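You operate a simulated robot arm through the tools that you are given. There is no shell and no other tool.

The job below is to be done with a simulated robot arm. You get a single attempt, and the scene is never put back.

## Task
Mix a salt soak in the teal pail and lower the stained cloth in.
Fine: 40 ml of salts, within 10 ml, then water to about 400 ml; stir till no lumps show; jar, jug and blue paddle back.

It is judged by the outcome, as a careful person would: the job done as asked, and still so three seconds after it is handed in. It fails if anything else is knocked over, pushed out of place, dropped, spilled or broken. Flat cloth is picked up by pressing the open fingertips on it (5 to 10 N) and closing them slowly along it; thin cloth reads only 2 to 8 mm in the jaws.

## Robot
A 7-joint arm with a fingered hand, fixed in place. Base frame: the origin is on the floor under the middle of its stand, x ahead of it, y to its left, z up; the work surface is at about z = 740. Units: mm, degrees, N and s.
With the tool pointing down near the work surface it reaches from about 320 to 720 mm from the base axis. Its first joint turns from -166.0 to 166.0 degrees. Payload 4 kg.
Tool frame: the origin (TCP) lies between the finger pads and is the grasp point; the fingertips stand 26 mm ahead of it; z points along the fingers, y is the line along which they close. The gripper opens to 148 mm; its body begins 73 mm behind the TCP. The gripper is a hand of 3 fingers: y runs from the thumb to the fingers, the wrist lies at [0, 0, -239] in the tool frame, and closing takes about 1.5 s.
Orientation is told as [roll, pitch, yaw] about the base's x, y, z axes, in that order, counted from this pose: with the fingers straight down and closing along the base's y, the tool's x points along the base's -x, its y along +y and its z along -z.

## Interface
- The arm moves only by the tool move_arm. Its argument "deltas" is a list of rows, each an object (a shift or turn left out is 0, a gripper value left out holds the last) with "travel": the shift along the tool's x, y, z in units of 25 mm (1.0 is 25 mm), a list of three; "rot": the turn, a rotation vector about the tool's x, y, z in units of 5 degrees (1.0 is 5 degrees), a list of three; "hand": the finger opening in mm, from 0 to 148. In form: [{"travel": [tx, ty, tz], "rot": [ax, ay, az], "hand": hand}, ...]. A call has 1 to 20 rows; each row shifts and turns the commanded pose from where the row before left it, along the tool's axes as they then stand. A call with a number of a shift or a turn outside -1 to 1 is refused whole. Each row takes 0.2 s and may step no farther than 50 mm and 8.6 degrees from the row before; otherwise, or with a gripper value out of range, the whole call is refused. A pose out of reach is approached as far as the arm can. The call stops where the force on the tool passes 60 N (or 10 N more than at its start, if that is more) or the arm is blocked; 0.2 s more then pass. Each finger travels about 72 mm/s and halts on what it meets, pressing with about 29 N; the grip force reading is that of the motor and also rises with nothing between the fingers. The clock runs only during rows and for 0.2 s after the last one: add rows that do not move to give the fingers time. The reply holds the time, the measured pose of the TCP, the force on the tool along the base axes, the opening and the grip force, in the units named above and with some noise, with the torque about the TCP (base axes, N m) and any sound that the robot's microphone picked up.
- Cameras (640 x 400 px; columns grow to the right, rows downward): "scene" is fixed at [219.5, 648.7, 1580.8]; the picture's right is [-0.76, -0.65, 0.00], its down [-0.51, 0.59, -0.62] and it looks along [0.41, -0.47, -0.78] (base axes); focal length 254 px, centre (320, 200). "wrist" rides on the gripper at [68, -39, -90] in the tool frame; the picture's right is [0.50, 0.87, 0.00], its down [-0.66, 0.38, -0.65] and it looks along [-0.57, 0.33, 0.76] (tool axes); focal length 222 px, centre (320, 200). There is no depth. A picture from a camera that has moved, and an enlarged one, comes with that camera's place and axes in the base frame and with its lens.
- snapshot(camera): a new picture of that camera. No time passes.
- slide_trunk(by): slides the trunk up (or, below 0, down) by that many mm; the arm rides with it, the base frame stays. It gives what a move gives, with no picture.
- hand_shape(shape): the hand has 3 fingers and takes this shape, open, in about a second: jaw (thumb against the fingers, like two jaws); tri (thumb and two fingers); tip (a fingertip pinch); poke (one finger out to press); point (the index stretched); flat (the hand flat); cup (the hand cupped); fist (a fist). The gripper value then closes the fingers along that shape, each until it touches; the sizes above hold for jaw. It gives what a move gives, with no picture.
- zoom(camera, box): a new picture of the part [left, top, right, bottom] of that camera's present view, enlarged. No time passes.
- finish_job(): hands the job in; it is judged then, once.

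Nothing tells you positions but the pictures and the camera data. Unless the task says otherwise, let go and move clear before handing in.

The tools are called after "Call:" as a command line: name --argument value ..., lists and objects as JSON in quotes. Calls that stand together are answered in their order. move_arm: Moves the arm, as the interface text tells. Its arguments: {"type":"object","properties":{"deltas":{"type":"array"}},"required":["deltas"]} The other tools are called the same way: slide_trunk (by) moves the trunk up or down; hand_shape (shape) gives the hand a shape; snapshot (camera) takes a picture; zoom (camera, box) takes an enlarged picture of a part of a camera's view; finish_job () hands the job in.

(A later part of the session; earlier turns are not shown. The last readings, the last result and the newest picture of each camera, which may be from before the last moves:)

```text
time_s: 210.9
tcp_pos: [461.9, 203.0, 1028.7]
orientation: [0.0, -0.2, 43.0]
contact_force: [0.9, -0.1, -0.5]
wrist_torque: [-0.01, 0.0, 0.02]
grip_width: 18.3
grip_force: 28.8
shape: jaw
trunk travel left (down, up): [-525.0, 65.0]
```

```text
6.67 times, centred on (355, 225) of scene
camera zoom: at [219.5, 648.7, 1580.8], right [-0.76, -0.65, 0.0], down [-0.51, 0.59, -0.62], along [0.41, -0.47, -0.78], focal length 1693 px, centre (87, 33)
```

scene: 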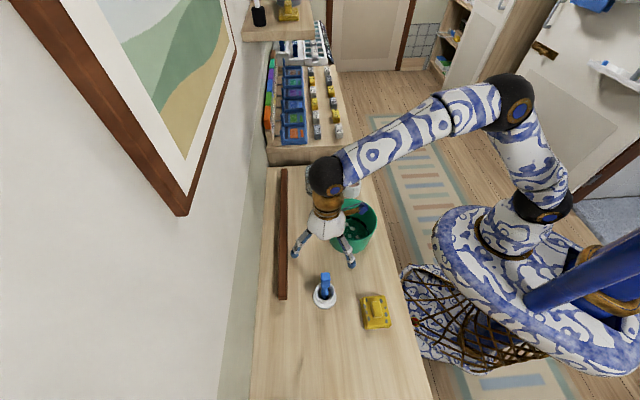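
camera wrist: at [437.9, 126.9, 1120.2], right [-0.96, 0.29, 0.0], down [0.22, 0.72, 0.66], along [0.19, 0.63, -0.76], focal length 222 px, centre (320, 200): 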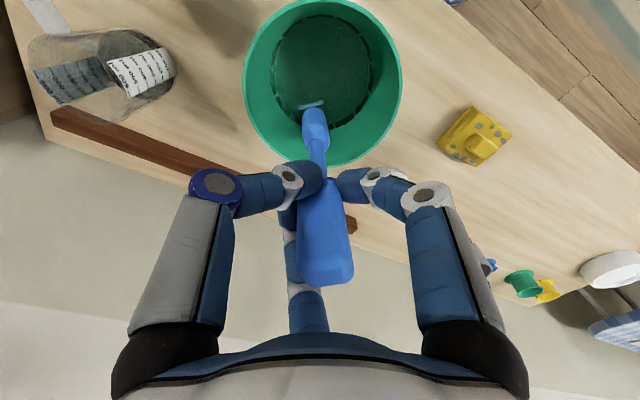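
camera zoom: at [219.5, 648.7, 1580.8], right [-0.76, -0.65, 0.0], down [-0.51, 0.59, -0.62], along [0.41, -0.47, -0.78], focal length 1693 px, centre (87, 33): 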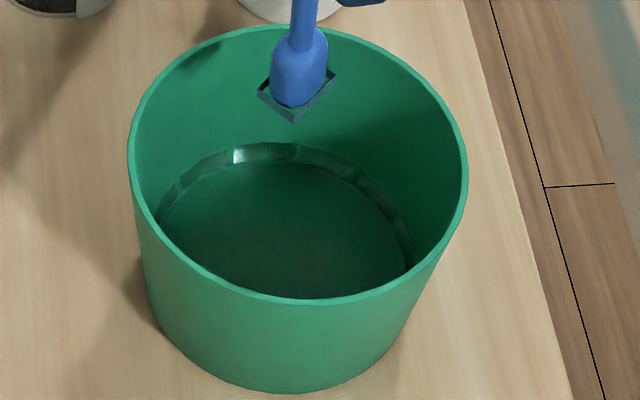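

The soak is clear with no lumps. I'll zoom in on the paddle's lower end to find its exact offset in the grip before re-inserting it in the holder.

Call:
zoom --camera "wrist" --box '[260, 80, 380, 300]'

Call:
zoom --camera "wrist" --box '[290, 85, 350, 145]'

Call:
zoom --camera "scene" --box '[335, 170, 375, 220]'

```text
1.82 times, centred on (320, 190) of wrist
camera zoom: at [437.9, 126.9, 1120.2], right [-0.96, 0.29, 0.0], down [0.22, 0.72, 0.66], along [0.19, 0.63, -0.76], focal length 404 px, centre (320, 218)
```

zoom: 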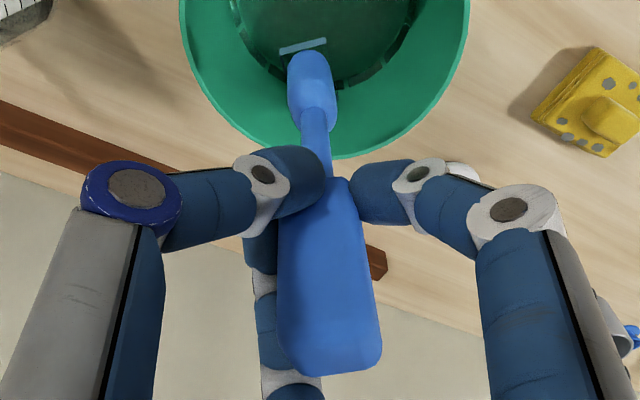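

```text
6.67 times, centred on (320, 115) of wrist
camera zoom: at [437.9, 126.9, 1120.2], right [-0.96, 0.29, 0.0], down [0.22, 0.72, 0.66], along [0.19, 0.63, -0.76], focal length 1481 px, centre (320, 767)
```

zoom: 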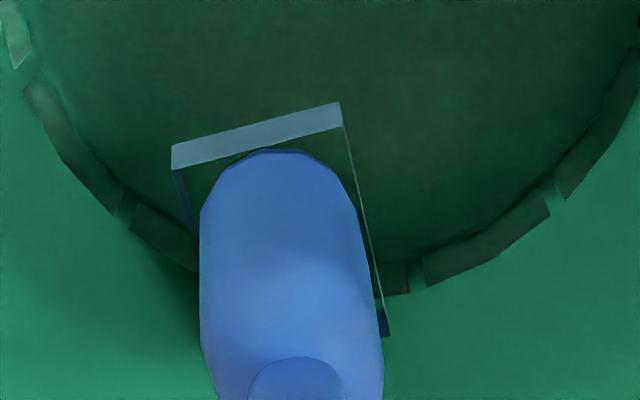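

```text
8.00 times, centred on (355, 195) of scene
camera zoom: at [219.5, 648.7, 1580.8], right [-0.76, -0.65, 0.0], down [-0.51, 0.59, -0.62], along [0.41, -0.47, -0.78], focal length 2032 px, centre (40, 240)
```

zoom: 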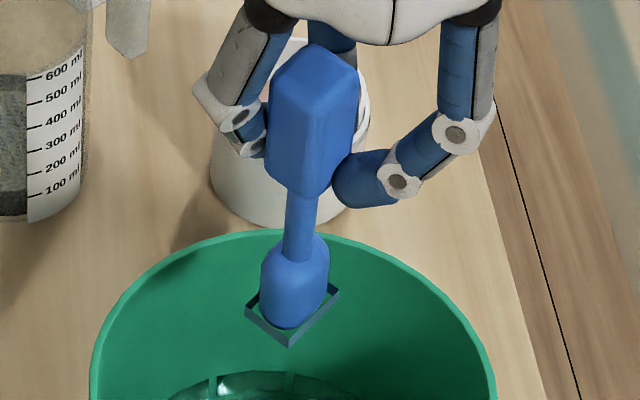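

The paddle leans about 6° in the grip, with its lower end offset slightly from the TCP. I'll let it drip a moment, straighten it by tilting the hand, and carry it over to the holder.

Call:
move_arm --deltas '[{}, {}, {}, {"rot": [-0.506, -0.308, 0]}, {"rot": [-0.506, -0.308, 0]}, {}]'

Call:
move_arm --deltas '[{"travel": [-0.3637, 0.8888, 0]}, {"travel": [-0.3637, 0.8888, 0]}, {"travel": [-0.3637, 0.8888, 0]}, {"travel": [-0.3637, 0.8888, 0]}, {"travel": [-0.3637, 0.8888, 0]}, {"travel": [-0.3637, 0.8888, 0]}, {"travel": [-0.3637, 0.8888, 0]}, {"travel": [-0.3637, 0.8888, 0]}, {"travel": [-0.3637, 0.8888, 0]}, {"travel": [-0.3637, 0.8888, 0]}, {}]'

Call:
snapshot --camera "wrist"

Call:
zoom --camera "scene" --box '[280, 180, 400, 320]'

```text
time_s: 212.3
tcp_pos: [461.1, 201.5, 1031.2]
orientation: [5.2, -3.2, 42.8]
contact_force: [0.4, 0.0, -1.0]
wrist_torque: [-0.04, -0.01, 0.01]
grip_width: 18.4
grip_force: 29.2
shape: jaw
trunk travel left (down, up): [-525.0, 65.0]
```

```text
time_s: 214.7
tcp_pos: [375.3, 428.6, 1054.3]
orientation: [5.1, -3.2, 42.7]
contact_force: [-0.4, -0.1, -0.4]
wrist_torque: [0.0, 0.0, 0.0]
grip_width: 18.0
grip_force: 29.4
shape: jaw
trunk travel left (down, up): [-525.0, 65.0]
```

```text
taken
camera wrist: at [353.0, 344.1, 1136.2], right [-0.96, 0.29, 0.05], down [0.24, 0.65, 0.72], along [0.18, 0.7, -0.69], focal length 222 px, centre (320, 200)
```

wrist: 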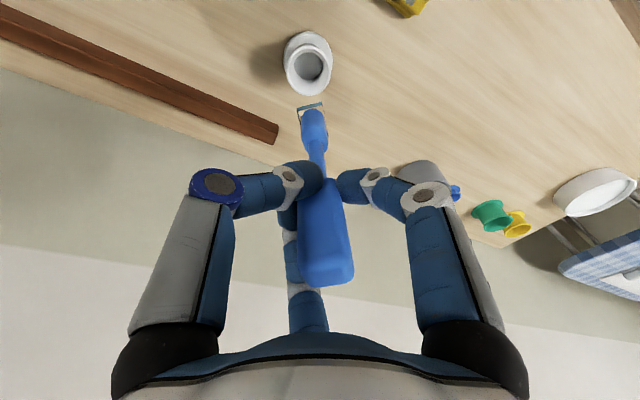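

```text
2.86 times, centred on (340, 250) of scene
camera zoom: at [219.5, 648.7, 1580.8], right [-0.76, -0.65, 0.0], down [-0.51, 0.59, -0.62], along [0.41, -0.47, -0.78], focal length 726 px, centre (263, 57)
```

zoom: 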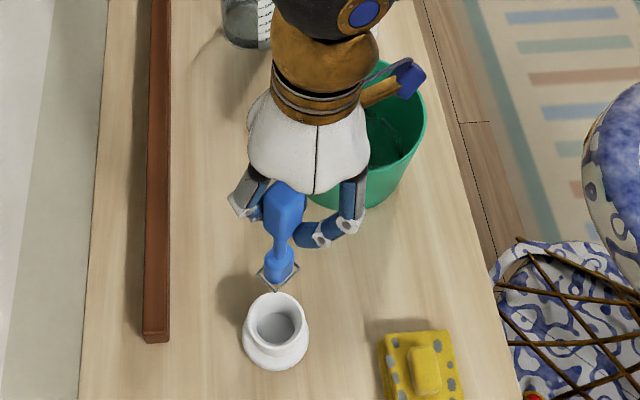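

The paddle is now near vertical over the holder. I'll zoom in to measure both the holder's opening and the paddle's lower end.

Call:
zoom --camera "wrist" --box '[265, 20, 365, 150]'

Call:
zoom --camera "scene" --box '[305, 240, 355, 315]'

```text
3.08 times, centred on (315, 85) of wrist
camera zoom: at [353.0, 344.1, 1136.2], right [-0.96, 0.29, 0.05], down [0.24, 0.65, 0.72], along [0.18, 0.7, -0.69], focal length 684 px, centre (335, 554)
```

zoom: 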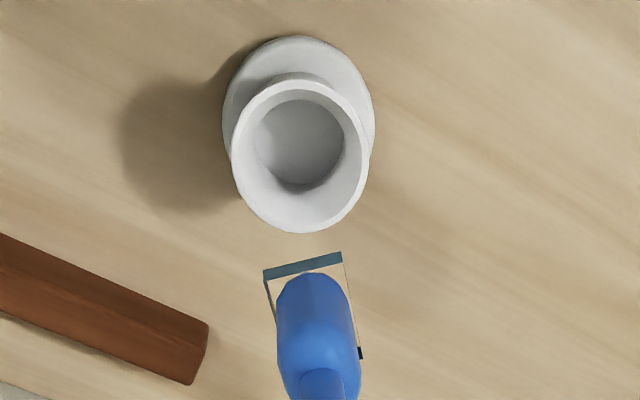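

```text
5.33 times, centred on (330, 278) of scene
camera zoom: at [219.5, 648.7, 1580.8], right [-0.76, -0.65, 0.0], down [-0.51, 0.59, -0.62], along [0.41, -0.47, -0.78], focal length 1354 px, centre (267, -213)
```

zoom: 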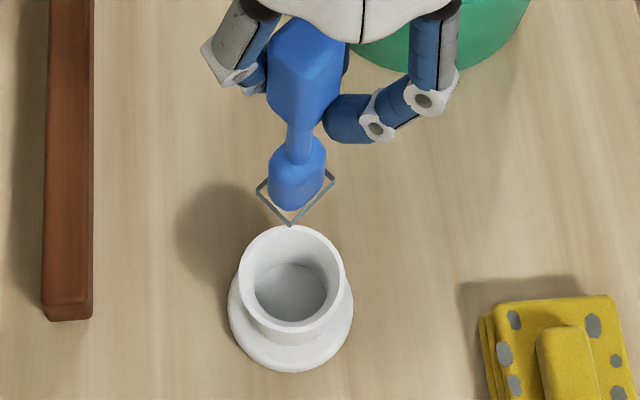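

The holder's opening is centred at (381, 439) and the paddle's end is at (380, 441), so they're nearly aligned. I'll nudge the difference and lower vertically to just above the rim.

Call:
move_arm --deltas '[{"travel": [0.008, -0.085, -0.008]}, {"travel": [0.0484, -0.0769, 0.8619]}, {"travel": [0.0484, -0.0769, 0.8619]}, {"travel": [0.0484, -0.0769, 0.8619]}, {"travel": [0.0484, -0.0769, 0.8619]}, {"travel": [0.0484, -0.0769, 0.8619]}, {}]'

Call:
zoom --camera "wrist" --box '[265, 40, 365, 170]'

Call:
zoom --camera "scene" --box '[305, 240, 355, 315]'

```text
time_s: 216.3
tcp_pos: [376.5, 425.3, 946.2]
orientation: [5.1, -3.2, 42.8]
contact_force: [-0.6, 0.3, -0.4]
wrist_torque: [0.03, 0.01, 0.05]
grip_width: 18.2
grip_force: 28.9
shape: jaw
trunk travel left (down, up): [-525.0, 65.0]
```

```text
3.08 times, centred on (315, 105) of wrist
camera zoom: at [356.1, 341.6, 1029.3], right [-0.96, 0.29, 0.05], down [0.24, 0.65, 0.72], along [0.18, 0.7, -0.69], focal length 684 px, centre (335, 492)
```

zoom: 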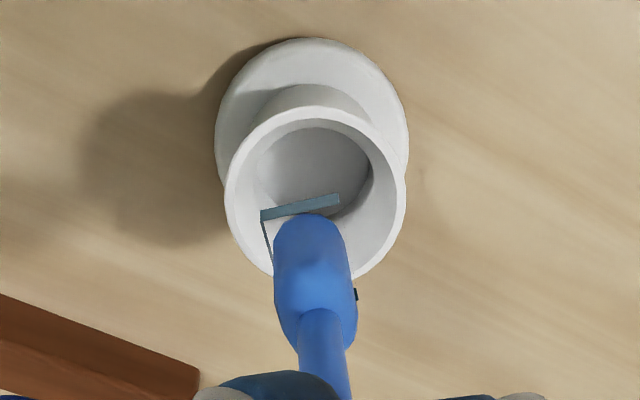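

```text
5.33 times, centred on (330, 278) of scene
camera zoom: at [219.5, 648.7, 1580.8], right [-0.76, -0.65, 0.0], down [-0.51, 0.59, -0.62], along [0.41, -0.47, -0.78], focal length 1354 px, centre (267, -213)
```

zoom: 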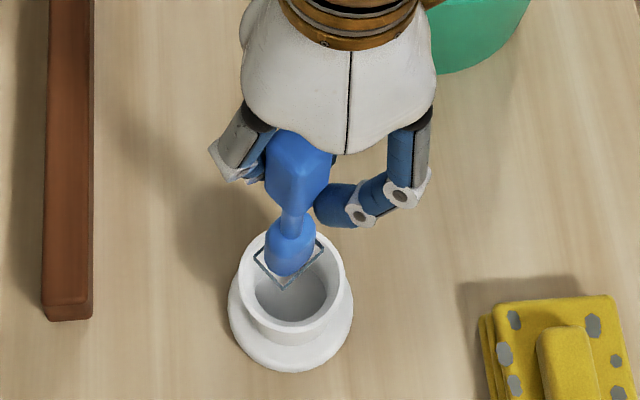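

It's well aligned, so I'll adjust by 2 mm and ease the end into the holder's mouth.

Call:
move_arm --deltas '[{"travel": [0.074, 0.02, 0]}, {"travel": [0.0335, -0.0533, 0.5967]}, {"travel": [0.0335, -0.0533, 0.5967]}, {"travel": [0.0335, -0.0533, 0.5967]}, {}]'

Call:
zoom --camera "wrist" --box '[265, 50, 365, 180]'

Call:
zoom --camera "scene" --box '[305, 240, 355, 315]'

```text
time_s: 217.5
tcp_pos: [375.3, 424.7, 897.9]
orientation: [5.1, -3.2, 42.8]
contact_force: [0.9, -1.7, 7.6]
wrist_torque: [0.12, -0.15, -0.03]
grip_width: 18.5
grip_force: 29.4
shape: jaw
trunk travel left (down, up): [-525.0, 65.0]
```

```text
3.08 times, centred on (315, 115) of wrist
camera zoom: at [353.8, 341.1, 982.0], right [-0.96, 0.29, 0.05], down [0.24, 0.65, 0.72], along [0.18, 0.7, -0.69], focal length 684 px, centre (335, 462)
```

zoom: 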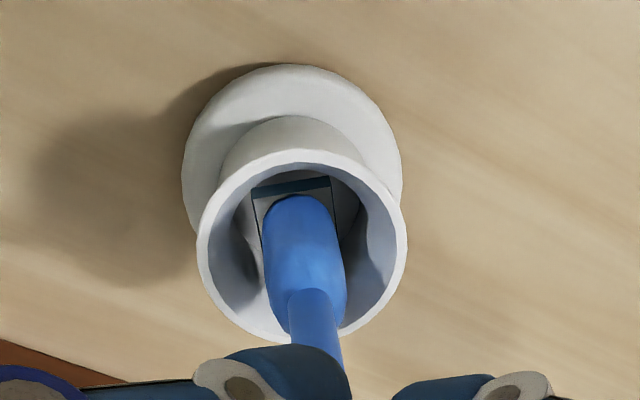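

```text
5.33 times, centred on (330, 278) of scene
camera zoom: at [219.5, 648.7, 1580.8], right [-0.76, -0.65, 0.0], down [-0.51, 0.59, -0.62], along [0.41, -0.47, -0.78], focal length 1354 px, centre (267, -213)
```

zoom: 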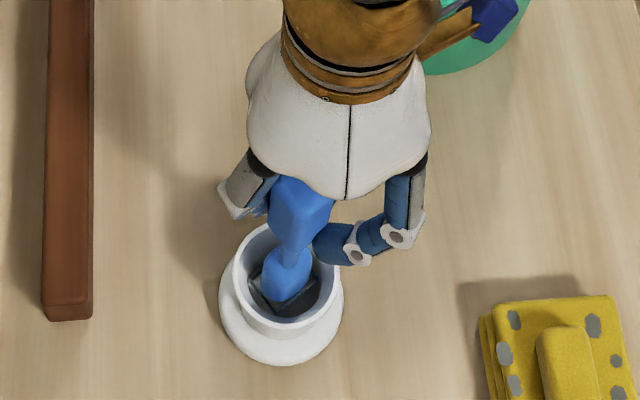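

There's light contact (7.6 N), and the holder has shifted a few millimetres. I'll back off slightly and re-measure the alignment.

Call:
move_arm --deltas '[{"travel": [-0.0112, 0.0178, -0.2]}, {}]'

Call:
zoom --camera "wrist" --box '[275, 70, 345, 150]'

Call:
zoom --camera "scene" --box '[310, 265, 350, 315]'

```text
time_s: 218.1
tcp_pos: [375.9, 425.3, 903.9]
orientation: [5.2, -3.2, 42.7]
contact_force: [1.0, 0.4, -0.1]
wrist_torque: [0.0, 0.05, 0.0]
grip_width: 18.0
grip_force: 28.9
shape: jaw
trunk travel left (down, up): [-525.0, 65.0]
```

```text
5.00 times, centred on (310, 110) of wrist
camera zoom: at [353.5, 340.8, 987.9], right [-0.96, 0.29, 0.05], down [0.24, 0.65, 0.72], along [0.18, 0.7, -0.69], focal length 1111 px, centre (370, 650)
```

zoom: 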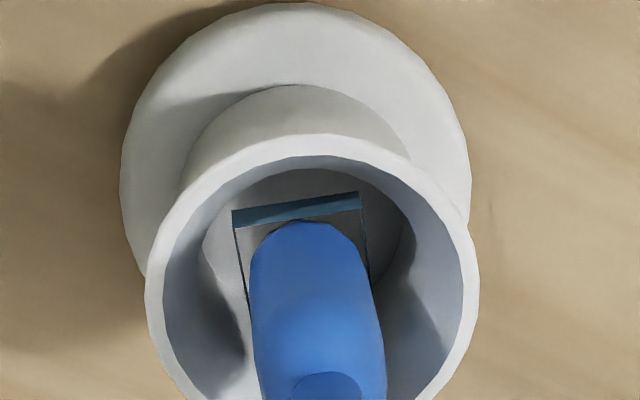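

```text
8.00 times, centred on (330, 290) of scene
camera zoom: at [219.5, 648.7, 1580.8], right [-0.76, -0.65, 0.0], down [-0.51, 0.59, -0.62], along [0.41, -0.47, -0.78], focal length 2032 px, centre (240, -520)
```

zoom: 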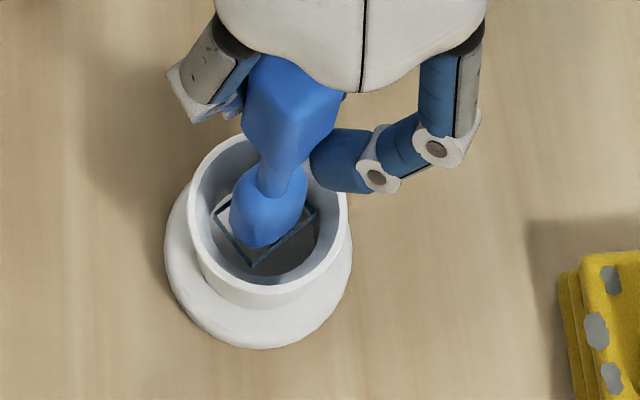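

The paddle's end swung slightly in the grip on contact. I'll lift clear of the rim, straighten the paddle by about 3°, and re-centre over the holder, which is now at about (385, 441).

Call:
move_arm --deltas '[{"travel": [-0.0447, 0.071, -0.7956]}, {"rot": [-0.03, 0.68, 0.06]}, {"travel": [-0.318, 0.124, 0]}, {}]'

Call:
zoom --camera "wrist" --box '[265, 50, 365, 180]'

Call:
zoom --camera "scene" --box '[305, 255, 355, 315]'

```text
time_s: 219.1
tcp_pos: [378.6, 432.7, 926.5]
orientation: [5.3, 0.3, 42.8]
contact_force: [-0.1, -0.4, -0.1]
wrist_torque: [-0.02, -0.02, -0.01]
grip_width: 17.8
grip_force: 29.0
shape: jaw
trunk travel left (down, up): [-525.0, 65.0]
```

```text
3.08 times, centred on (315, 115) of wrist
camera zoom: at [360.5, 351.9, 1013.7], right [-0.95, 0.29, 0.08], down [0.27, 0.68, 0.68], along [0.14, 0.67, -0.73], focal length 684 px, centre (335, 462)
```

zoom: 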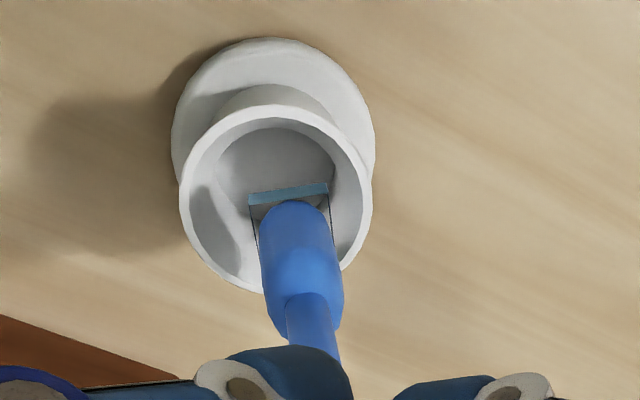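

```text
6.67 times, centred on (330, 285) of scene
camera zoom: at [219.5, 648.7, 1580.8], right [-0.76, -0.65, 0.0], down [-0.51, 0.59, -0.62], along [0.41, -0.47, -0.78], focal length 1693 px, centre (253, -367)
```

zoom: 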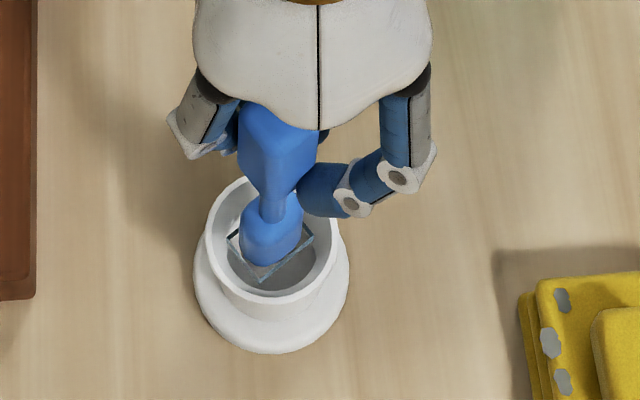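

The paddle is straighter now and within about 3 mm of the opening's centre. I'll correct that and lower in small steps, watching the forces.

Call:
move_arm --deltas '[{"travel": [0.0526, -0.1035, -0.009]}, {"travel": [-0.0026, -0.0462, 0.498]}, {"travel": [-0.0016, -0.0277, 0.2987]}, {}]'

Call:
zoom --camera "wrist" --box '[265, 50, 365, 180]'

Call:
zoom --camera "scene" --box '[310, 265, 350, 315]'

```text
time_s: 220.1
tcp_pos: [378.7, 429.5, 906.0]
orientation: [5.4, 0.2, 42.9]
contact_force: [-0.4, -0.2, -0.3]
wrist_torque: [-0.02, -0.01, 0.02]
grip_width: 18.0
grip_force: 28.8
shape: jaw
trunk travel left (down, up): [-525.0, 65.0]
```

```text
3.08 times, centred on (315, 115) of wrist
camera zoom: at [360.5, 349.1, 993.1], right [-0.95, 0.29, 0.08], down [0.27, 0.68, 0.68], along [0.14, 0.67, -0.73], focal length 684 px, centre (335, 462)
```

zoom: 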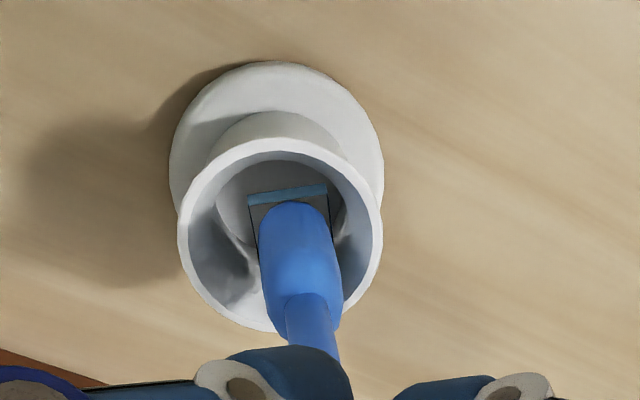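

```text
8.00 times, centred on (330, 290) of scene
camera zoom: at [219.5, 648.7, 1580.8], right [-0.76, -0.65, 0.0], down [-0.51, 0.59, -0.62], along [0.41, -0.47, -0.78], focal length 2032 px, centre (240, -520)
```

zoom: 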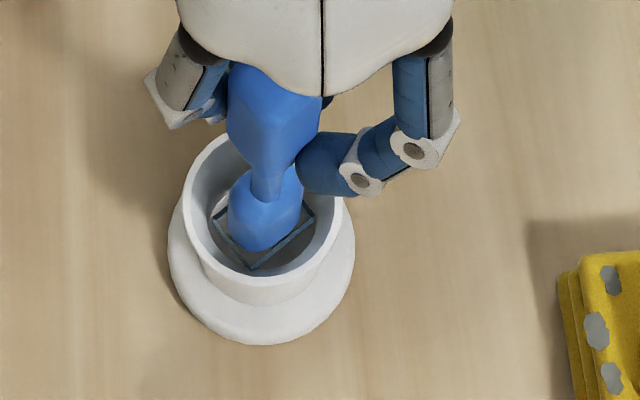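

There's no contact yet, and the margins look a few millimetres all round. I'll shift 1.5 mm and continue down gradually.

Call:
move_arm --deltas '[{"travel": [0.023, -0.054, -0.005]}, {"travel": [-0.0012, -0.0222, 0.239]}, {}]'

Call:
move_arm --deltas '[{"travel": [-0.0008, -0.0148, 0.16]}, {}]'

Call:
move_arm --deltas '[{"travel": [-0.0008, -0.0148, 0.16]}, {}]'

Call:
zoom --camera "scene" --box '[310, 265, 350, 315]'

```text
time_s: 220.9
tcp_pos: [379.9, 429.0, 898.6]
orientation: [5.3, 0.3, 42.8]
contact_force: [-0.3, 0.1, -0.2]
wrist_torque: [-0.01, 0.01, -0.01]
grip_width: 17.9
grip_force: 29.3
shape: jaw
trunk travel left (down, up): [-525.0, 65.0]
```

```text
time_s: 221.5
tcp_pos: [379.3, 428.7, 895.4]
orientation: [5.3, 0.3, 42.8]
contact_force: [-0.4, 0.1, -0.2]
wrist_torque: [0.01, -0.01, 0.04]
grip_width: 17.8
grip_force: 28.6
shape: jaw
trunk travel left (down, up): [-525.0, 65.0]
```

```text
time_s: 222.1
tcp_pos: [380.0, 428.1, 892.8]
orientation: [5.3, 0.3, 42.8]
contact_force: [1.2, 0.1, 0.2]
wrist_torque: [-0.02, 0.01, -0.01]
grip_width: 17.9
grip_force: 28.5
shape: jaw
trunk travel left (down, up): [-525.0, 65.0]
```

```text
8.00 times, centred on (330, 290) of scene
camera zoom: at [219.5, 648.7, 1580.8], right [-0.76, -0.65, 0.0], down [-0.51, 0.59, -0.62], along [0.41, -0.47, -0.78], focal length 2032 px, centre (240, -520)
```

zoom: 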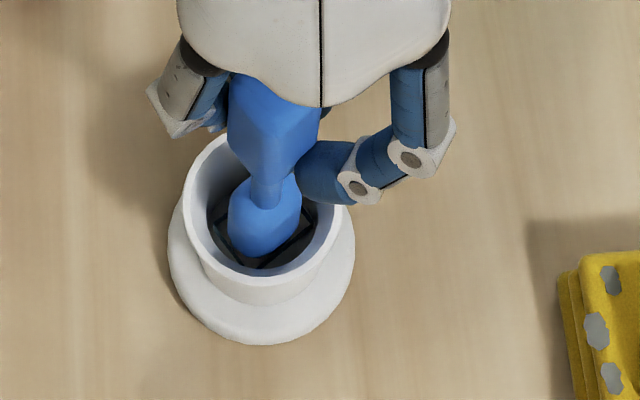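

It's going in cleanly, so I'll continue.

Call:
move_arm --deltas '[{"travel": [-0.0008, -0.0148, 0.16]}, {}]'

Call:
move_arm --deltas '[{"travel": [-0.0008, -0.0111, 0.12]}, {}]'

Call:
move_arm --deltas '[{"travel": [-0.0008, -0.0111, 0.12]}, {}]'

Call:
zoom --camera "scene" --box '[310, 265, 350, 315]'

```text
time_s: 222.7
tcp_pos: [379.9, 428.2, 887.6]
orientation: [5.3, 0.4, 42.6]
contact_force: [0.4, -0.1, -0.1]
wrist_torque: [-0.01, 0.0, 0.01]
grip_width: 17.9
grip_force: 29.2
shape: jaw
trunk travel left (down, up): [-525.0, 65.0]
```

```text
time_s: 223.3
tcp_pos: [379.6, 426.8, 884.2]
orientation: [5.3, 0.3, 42.8]
contact_force: [0.4, 0.4, -0.5]
wrist_torque: [0.02, -0.02, 0.0]
grip_width: 17.5
grip_force: 29.0
shape: jaw
trunk travel left (down, up): [-525.0, 65.0]
```

```text
time_s: 223.9
tcp_pos: [381.4, 427.4, 882.3]
orientation: [5.3, 0.3, 42.7]
contact_force: [-0.1, 0.0, -0.6]
wrist_torque: [0.01, 0.0, -0.01]
grip_width: 18.0
grip_force: 29.5
shape: jaw
trunk travel left (down, up): [-525.0, 65.0]
```

```text
8.00 times, centred on (330, 290) of scene
camera zoom: at [219.5, 648.7, 1580.8], right [-0.76, -0.65, 0.0], down [-0.51, 0.59, -0.62], along [0.41, -0.47, -0.78], focal length 2032 px, centre (240, -520)
```

zoom: 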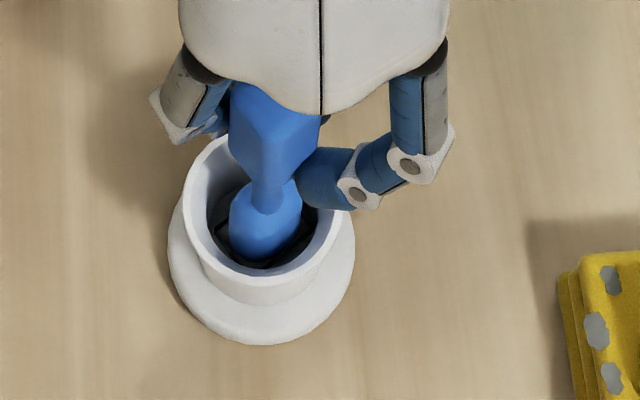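

Call:
move_arm --deltas '[{"travel": [-0.0004, -0.0074, 0.08]}, {}]'

Call:
move_arm --deltas '[{"travel": [-0.0004, -0.0074, 0.08]}, {}]'

Call:
move_arm --deltas '[{"travel": [-0.0004, -0.0074, 0.08]}, {}]'

Call:
zoom --camera "scene" --box '[310, 265, 350, 315]'

```text
time_s: 224.5
tcp_pos: [379.2, 426.8, 881.0]
orientation: [5.3, 0.2, 42.8]
contact_force: [0.5, -0.2, -0.8]
wrist_torque: [0.05, -0.02, 0.01]
grip_width: 17.8
grip_force: 28.9
shape: jaw
trunk travel left (down, up): [-525.0, 65.0]
```

```text
time_s: 225.1
tcp_pos: [380.5, 426.8, 878.4]
orientation: [5.3, 0.3, 42.8]
contact_force: [0.3, -0.6, -0.4]
wrist_torque: [-0.02, 0.03, -0.01]
grip_width: 17.9
grip_force: 29.1
shape: jaw
trunk travel left (down, up): [-525.0, 65.0]
```

```text
time_s: 225.7
tcp_pos: [380.6, 427.5, 876.6]
orientation: [5.3, 0.1, 42.8]
contact_force: [0.1, -1.8, 11.7]
wrist_torque: [0.13, 0.02, -0.02]
grip_width: 18.0
grip_force: 29.2
shape: jaw
trunk travel left (down, up): [-525.0, 65.0]
```

```text
8.00 times, centred on (330, 290) of scene
camera zoom: at [219.5, 648.7, 1580.8], right [-0.76, -0.65, 0.0], down [-0.51, 0.59, -0.62], along [0.41, -0.47, -0.78], focal length 2032 px, centre (240, -520)
```

zoom: 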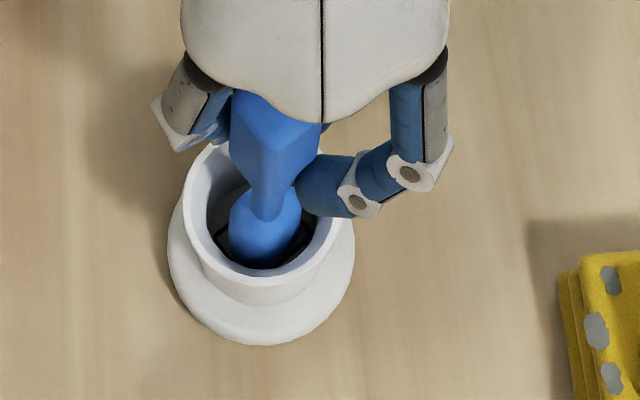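

The paddle has reached the holder's floor as expected. I'll ease off a touch and release slowly.

Call:
move_arm --deltas '[{"travel": [0.0002, 0.0037, -0.04]}, {}]'

Call:
move_arm --deltas '[{"hand": 24}, {}, {"hand": 32}, {}, {"hand": 45}, {}, {}]'

Call:
zoom --camera "scene" --box '[300, 250, 360, 320]'

Call:
snapshot --camera "wrist"

```text
time_s: 226.3
tcp_pos: [381.8, 426.0, 876.3]
orientation: [5.3, 0.2, 42.9]
contact_force: [-0.8, -0.6, 6.2]
wrist_torque: [0.04, 0.08, 0.01]
grip_width: 18.3
grip_force: 28.7
shape: jaw
trunk travel left (down, up): [-525.0, 65.0]
```

```text
time_s: 227.9
tcp_pos: [380.1, 426.7, 876.5]
orientation: [5.4, 0.3, 42.8]
contact_force: [0.3, -0.5, 0.5]
wrist_torque: [0.03, -0.05, 0.01]
grip_width: 44.7
grip_force: 0.1
shape: jaw
trunk travel left (down, up): [-525.0, 65.0]
```

```text
5.71 times, centred on (330, 285) of scene
camera zoom: at [219.5, 648.7, 1580.8], right [-0.76, -0.65, 0.0], down [-0.51, 0.59, -0.62], along [0.41, -0.47, -0.78], focal length 1451 px, centre (263, -286)
```

zoom: 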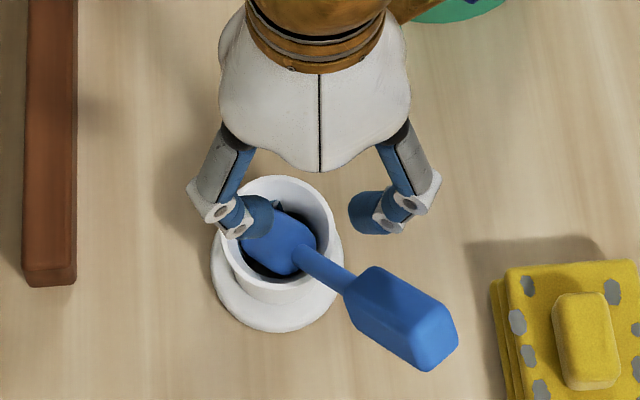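

```text
taken
camera wrist: at [362.7, 346.2, 963.6], right [-0.95, 0.29, 0.08], down [0.27, 0.68, 0.68], along [0.14, 0.67, -0.73], focal length 222 px, centre (320, 200)
```

wrist: 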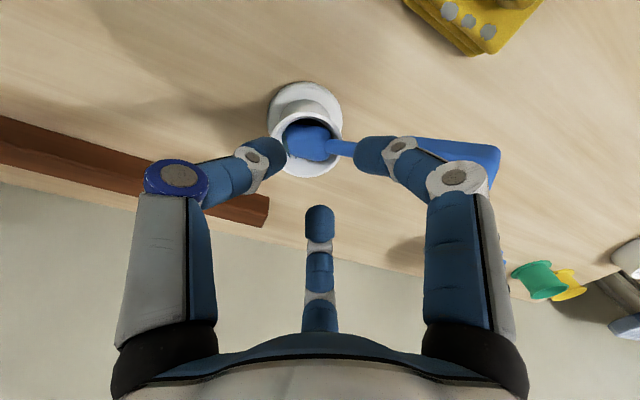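

The paddle has toppled and is leaning out of the holder, so I need to fix that. I'll look carefully at its present pose before moving.

Call:
zoom --camera "scene" --box '[310, 260, 370, 320]'

Call:
zoom --camera "wrist" --box '[250, 60, 520, 240]'

```text
6.67 times, centred on (340, 290) of scene
camera zoom: at [219.5, 648.7, 1580.8], right [-0.76, -0.65, 0.0], down [-0.51, 0.59, -0.62], along [0.41, -0.47, -0.78], focal length 1693 px, centre (187, -400)
```

zoom: 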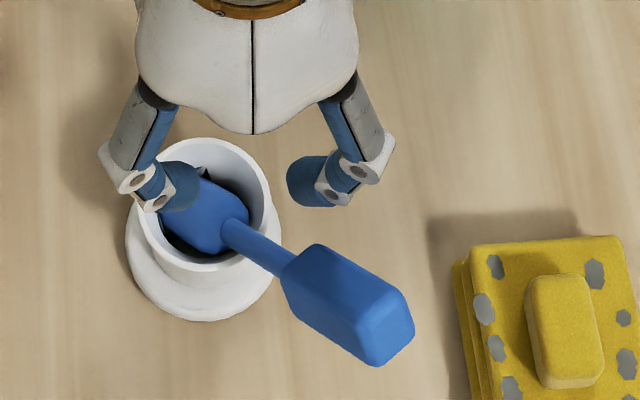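

```text
2.22 times, centred on (385, 150) of wrist
camera zoom: at [362.7, 346.2, 963.6], right [-0.95, 0.29, 0.08], down [0.27, 0.68, 0.68], along [0.14, 0.67, -0.73], focal length 494 px, centre (176, 311)
```

zoom: 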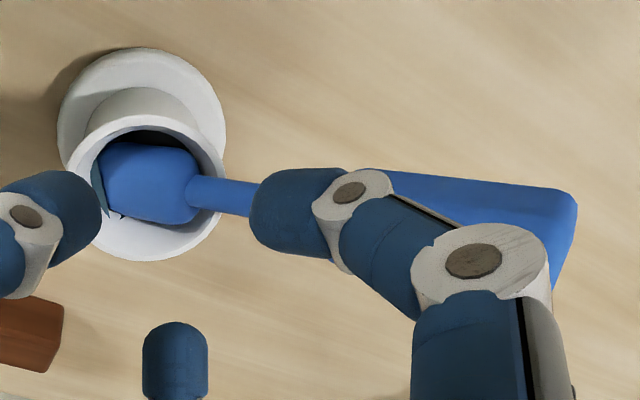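

The paddle is leaning about 54° from vertical toward −x, with its foot still inside the holder. I'll withdraw the hand straight up first, then come back along the paddle's own axis to re-grip the block and stand it upright.

Call:
move_arm --deltas '[{"travel": [0, 0, -0.5]}, {"travel": [0, 0, -0.8]}, {"travel": [0, 0, -1]}, {"travel": [0, 0, -1]}, {"travel": [0, 0, -1]}, {"travel": [0, 0, -1], "hand": 85}, {}]'

Call:
snapshot --camera "wrist"

Call:
zoom --camera "scene" --box '[310, 260, 370, 320]'

```text
time_s: 229.5
tcp_pos: [389.2, 420.8, 1009.5]
orientation: [5.3, 0.2, 42.8]
contact_force: [0.4, 0.1, 0.6]
wrist_torque: [0.01, -0.03, -0.01]
grip_width: 84.3
grip_force: 0.0
shape: jaw
trunk travel left (down, up): [-525.0, 65.0]
```

```text
taken
camera wrist: at [370.9, 338.6, 1096.6], right [-0.95, 0.29, 0.08], down [0.27, 0.68, 0.68], along [0.14, 0.67, -0.73], focal length 222 px, centre (320, 200)
```

wrist: 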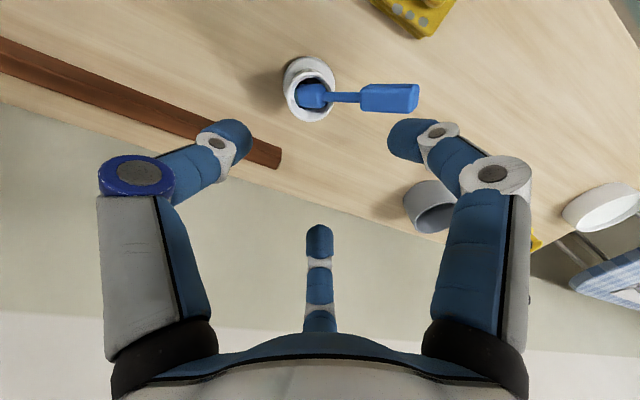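

```text
6.67 times, centred on (340, 290) of scene
camera zoom: at [219.5, 648.7, 1580.8], right [-0.76, -0.65, 0.0], down [-0.51, 0.59, -0.62], along [0.41, -0.47, -0.78], focal length 1693 px, centre (187, -400)
```

zoom: 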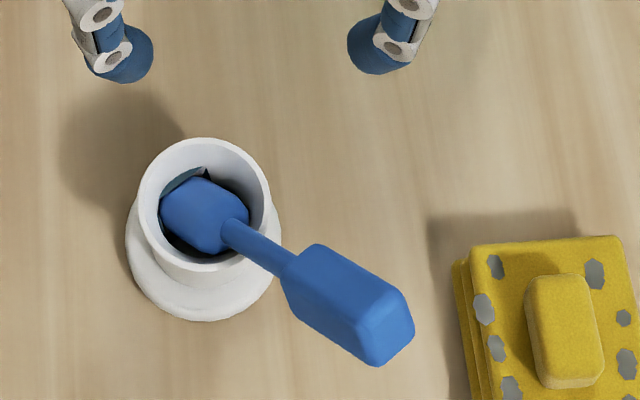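

The paddle is static there. I'll measure its axis precisely with close-ups.

Call:
zoom --camera "wrist" --box '[270, 40, 430, 140]'

Call:
zoom --camera "scene" --box '[318, 272, 354, 318]'

```text
4.00 times, centred on (350, 90) of wrist
camera zoom: at [370.9, 338.6, 1096.6], right [-0.95, 0.29, 0.08], down [0.27, 0.68, 0.68], along [0.14, 0.67, -0.73], focal length 888 px, centre (200, 640)
```

zoom: 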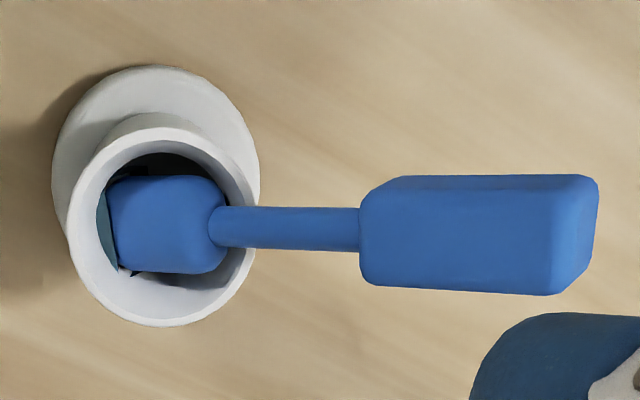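

```text
8.70 times, centred on (336, 295) of scene
camera zoom: at [219.5, 648.7, 1580.8], right [-0.76, -0.65, 0.0], down [-0.51, 0.59, -0.62], along [0.41, -0.47, -0.78], focal length 2208 px, centre (181, -626)
```

zoom: 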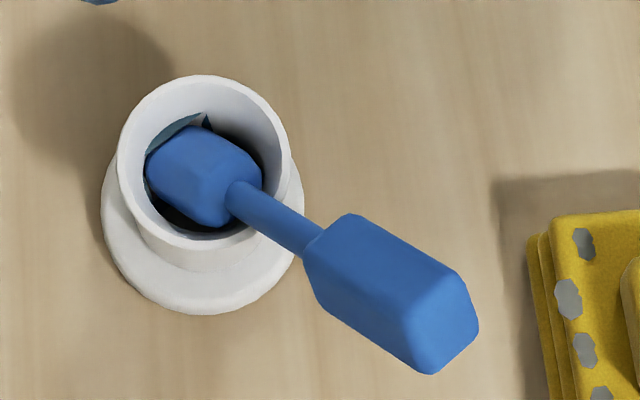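

The paddle axis is measured: the block's centre is near (310, 447, 853), leaning 52° toward −x. I'll move back behind the block at a safe height and align the hand with the paddle's axis, with the thumb on a corner.

Call:
move_arm --deltas '[{"travel": [0.593, 0.832, 0.144]}, {"travel": [0.593, 0.832, 0.144]}, {"travel": [0.593, 0.832, 0.144]}, {"travel": [0.593, 0.832, 0.144]}, {"travel": [0.593, 0.832, 0.144]}, {"travel": [0.593, 0.832, 0.144]}, {"rot": [0.695, -0.898, 0.455]}, {"rot": [0.695, -0.898, 0.455]}, {"rot": [0.695, -0.898, 0.455]}, {"rot": [0.695, -0.898, 0.455]}, {"rot": [0.695, -0.898, 0.455]}, {"rot": [0.695, -0.898, 0.455]}, {"rot": [0.695, -0.898, 0.455]}, {"rot": [0.695, -0.898, 0.455]}, {"rot": [0.695, -0.898, 0.455]}, {"rot": [0.695, -0.898, 0.455]}, {}]'

Call:
snapshot --camera "wrist"

Call:
snapshot --camera "scene"

```text
time_s: 233.1
tcp_pos: [237.4, 451.6, 999.0]
orientation: [-25.2, -47.5, 27.5]
contact_force: [-0.3, -0.8, 0.0]
wrist_torque: [-0.04, 0.0, -0.02]
grip_width: 84.7
grip_force: 0.0
shape: jaw
trunk travel left (down, up): [-525.0, 65.0]
```

```text
taken
camera wrist: at [130.5, 398.9, 1016.3], right [-0.42, 0.66, -0.62], down [-0.18, 0.61, 0.77], along [0.89, 0.44, -0.14], focal length 222 px, centre (320, 200)
```

wrist: 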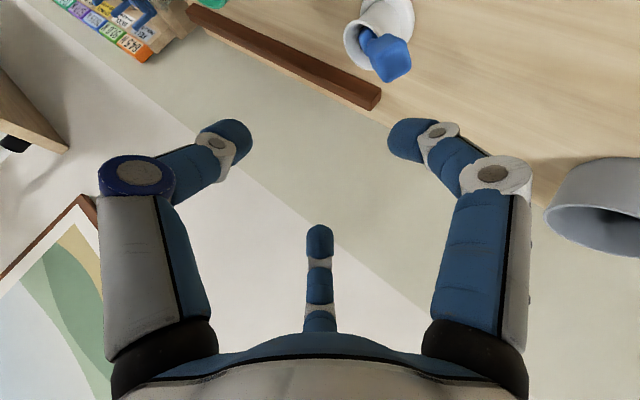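

```text
taken
```

scene: 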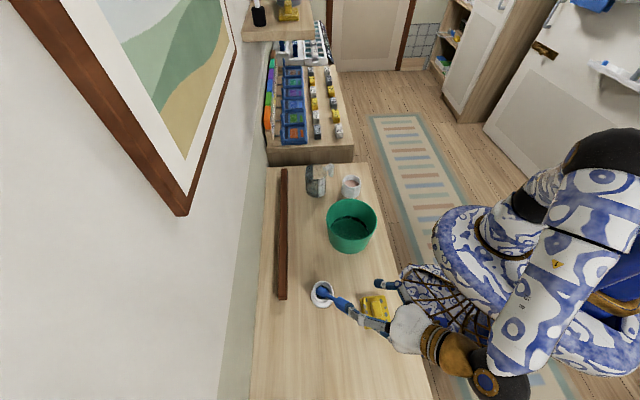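

The hand is aligned with the paddle's axis. I'll drop to the pre-grasp point just beyond the block's end and check alignment in the wrist view.

Call:
move_arm --deltas '[{"travel": [0.857, 0.372, 0.751]}, {"travel": [0.857, 0.372, 0.751]}, {"travel": [0.857, 0.372, 0.751]}, {}]'

Call:
snapshot --camera "wrist"

Call:
zoom --camera "scene" --box '[290, 240, 440, 360]'

```text
time_s: 234.1
tcp_pos: [240.0, 454.8, 911.0]
orientation: [-25.1, -47.3, 27.6]
contact_force: [0.9, 0.7, 0.2]
wrist_torque: [-0.01, -0.04, -0.01]
grip_width: 84.5
grip_force: 0.0
shape: jaw
trunk travel left (down, up): [-525.0, 65.0]
```

```text
taken
camera wrist: at [133.0, 401.0, 927.5], right [-0.42, 0.66, -0.62], down [-0.18, 0.61, 0.77], along [0.89, 0.44, -0.14], focal length 222 px, centre (320, 200)
```

wrist: 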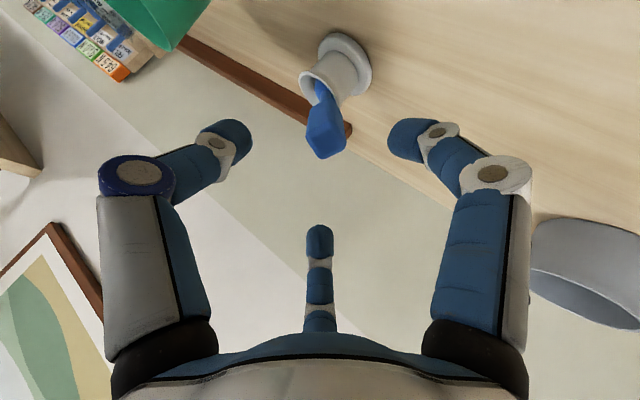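

```text
3.33 times, centred on (365, 300) of scene
camera zoom: at [219.5, 648.7, 1580.8], right [-0.76, -0.65, 0.0], down [-0.51, 0.59, -0.62], along [0.41, -0.47, -0.78], focal length 846 px, centre (170, -133)
```

zoom: 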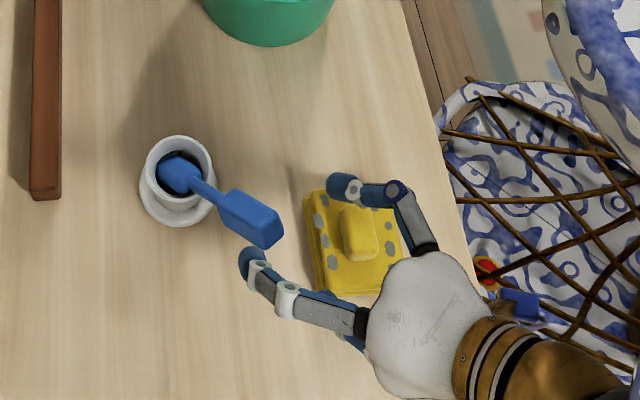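

The alignment is good, so I'll slide forward along the axis so that the fingers surround the block.

Call:
move_arm --deltas '[{"travel": [0.014, 0.009, 0.64]}, {"travel": [0.014, 0.009, 0.64]}, {"travel": [0.014, 0.009, 0.64]}, {"travel": [0.014, 0.009, 0.64]}, {"travel": [0, 0, 0.64]}, {}]'

Call:
snapshot --camera "wrist"

Call:
zoom --camera "scene" --box '[300, 260, 400, 340]'

```text
time_s: 235.5
tcp_pos: [302.9, 448.2, 859.2]
orientation: [-25.0, -47.4, 27.5]
contact_force: [0.1, 0.9, -0.1]
wrist_torque: [-0.01, 0.0, 0.01]
grip_width: 84.7
grip_force: 0.0
shape: jaw
trunk travel left (down, up): [-525.0, 65.0]
```

```text
taken
camera wrist: at [196.6, 395.0, 877.2], right [-0.42, 0.66, -0.62], down [-0.18, 0.61, 0.77], along [0.89, 0.44, -0.14], focal length 222 px, centre (320, 200)
```

wrist: 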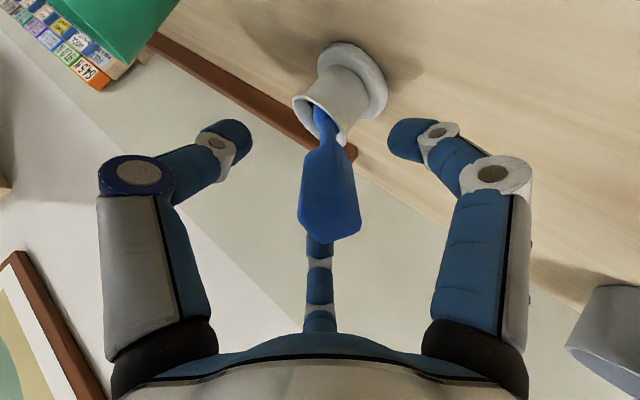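

```text
5.00 times, centred on (350, 300) of scene
camera zoom: at [219.5, 648.7, 1580.8], right [-0.76, -0.65, 0.0], down [-0.51, 0.59, -0.62], along [0.41, -0.47, -0.78], focal length 1270 px, centre (170, -300)
```

zoom: 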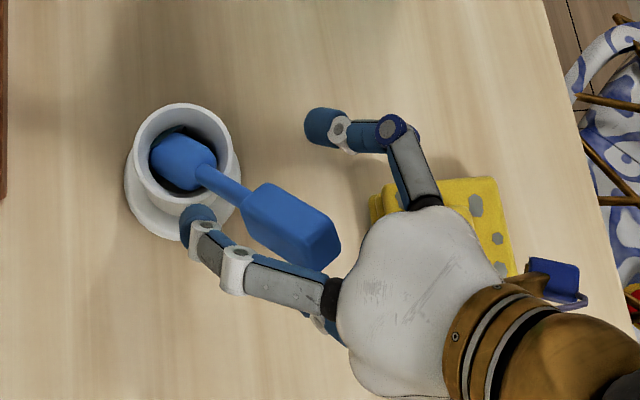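

The block is between the fingers with a slight lateral offset. I'll nudge 3 mm and close.

Call:
move_arm --deltas '[{"travel": [0.05, 0.09, 0]}, {"hand": 60}, {}, {"hand": 45}, {}, {"hand": 35}, {}, {"hand": 25}, {}, {"hand": 10}, {}, {}, {}]'

Call:
snapshot --camera "wrist"

Call:
zoom --camera "scene" --box '[300, 260, 400, 340]'

```text
time_s: 238.3
tcp_pos: [301.2, 449.5, 857.3]
orientation: [-25.1, -47.4, 27.5]
contact_force: [0.2, 0.5, 1.2]
wrist_torque: [0.01, 0.03, -0.01]
grip_width: 25.5
grip_force: 29.6
shape: jaw
trunk travel left (down, up): [-525.0, 65.0]
```

```text
taken
camera wrist: at [194.5, 397.8, 875.1], right [-0.42, 0.66, -0.62], down [-0.18, 0.61, 0.77], along [0.89, 0.44, -0.14], focal length 222 px, centre (320, 200)
```

wrist: 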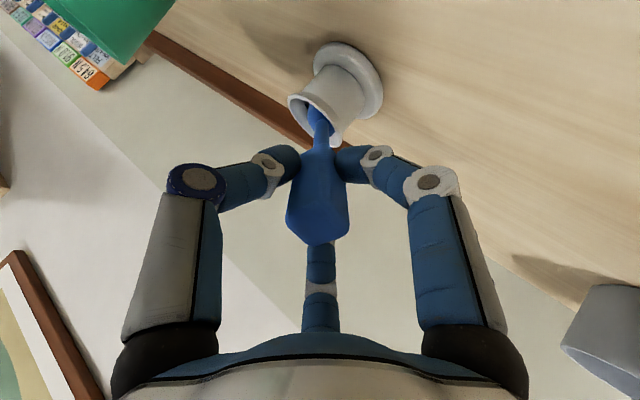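

```text
5.00 times, centred on (350, 300) of scene
camera zoom: at [219.5, 648.7, 1580.8], right [-0.76, -0.65, 0.0], down [-0.51, 0.59, -0.62], along [0.41, -0.47, -0.78], focal length 1270 px, centre (170, -300)
```

zoom: 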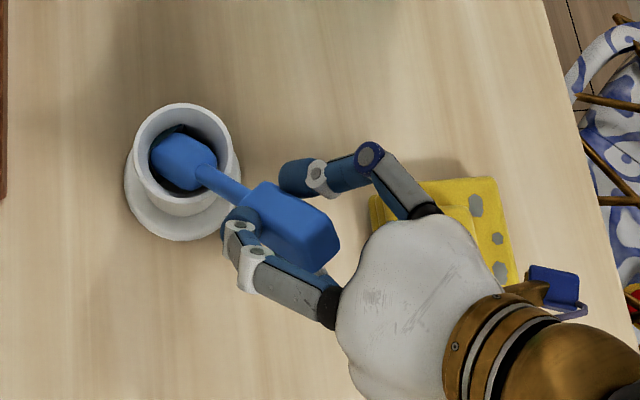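

The block is gripped firmly at 25.5 mm. I'll draw the paddle up and out of the holder, lift it clear, then rotate it to vertical.

Call:
move_arm --deltas '[{"travel": [-0.282, -0.13, -0.512]}, {"travel": [-0.282, -0.13, -0.512]}, {"travel": [-0.282, -0.13, -0.512]}, {}]'

Call:
zoom --camera "scene" --box '[300, 260, 400, 340]'

Call:
move_arm --deltas '[{"travel": [-0.645, -0.252, -0.541]}, {"travel": [-0.645, -0.252, -0.541]}, {"travel": [-0.645, -0.252, -0.541]}, {"travel": [-0.645, -0.252, -0.541]}, {"travel": [-0.645, -0.252, -0.541]}, {}]'

Call:
snapshot --camera "wrist"

Call:
zoom --camera "scene" --box '[290, 230, 430, 340]'

```text
time_s: 239.3
tcp_pos: [284.6, 451.1, 901.1]
orientation: [-25.1, -47.3, 27.5]
contact_force: [0.0, -0.6, -0.9]
wrist_torque: [-0.01, 0.0, -0.01]
grip_width: 24.8
grip_force: 28.6
shape: jaw
trunk travel left (down, up): [-525.0, 65.0]
```

```text
5.00 times, centred on (350, 300) of scene
camera zoom: at [219.5, 648.7, 1580.8], right [-0.76, -0.65, 0.0], down [-0.51, 0.59, -0.62], along [0.41, -0.47, -0.78], focal length 1270 px, centre (170, -300)
```

zoom: 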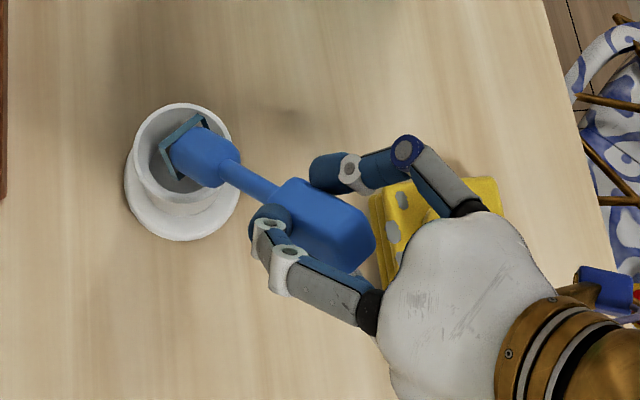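

```text
time_s: 240.7
tcp_pos: [284.6, 451.4, 1010.5]
orientation: [-25.1, -47.4, 27.4]
contact_force: [0.4, 0.6, 0.0]
wrist_torque: [0.01, 0.04, 0.01]
grip_width: 24.7
grip_force: 29.1
shape: jaw
trunk travel left (down, up): [-525.0, 65.0]
```

```text
taken
camera wrist: at [178.3, 398.8, 1028.0], right [-0.42, 0.66, -0.62], down [-0.18, 0.61, 0.77], along [0.89, 0.44, -0.14], focal length 222 px, centre (320, 200)
```

wrist: 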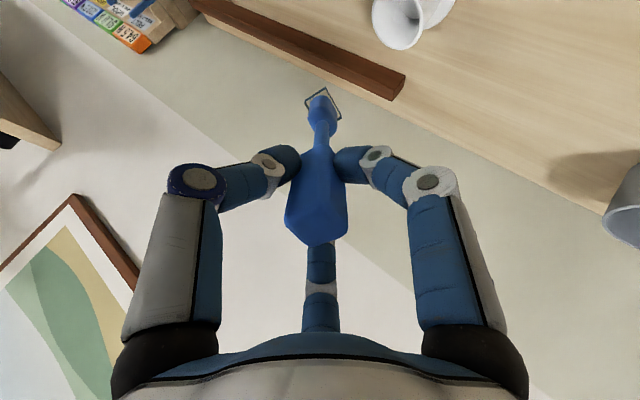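

```text
3.64 times, centred on (360, 285) of scene
camera zoom: at [219.5, 648.7, 1580.8], right [-0.76, -0.65, 0.0], down [-0.51, 0.59, -0.62], along [0.41, -0.47, -0.78], focal length 924 px, centre (174, -109)
```

zoom: 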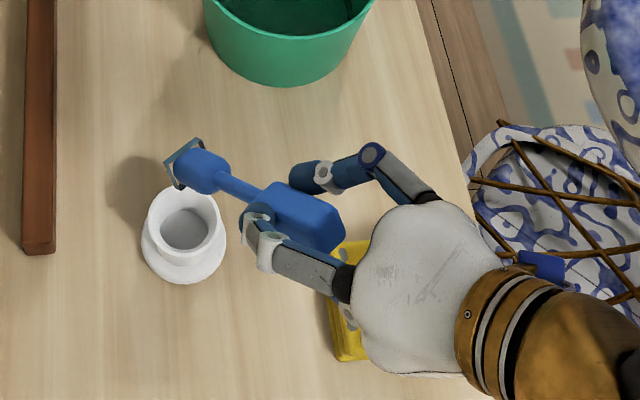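

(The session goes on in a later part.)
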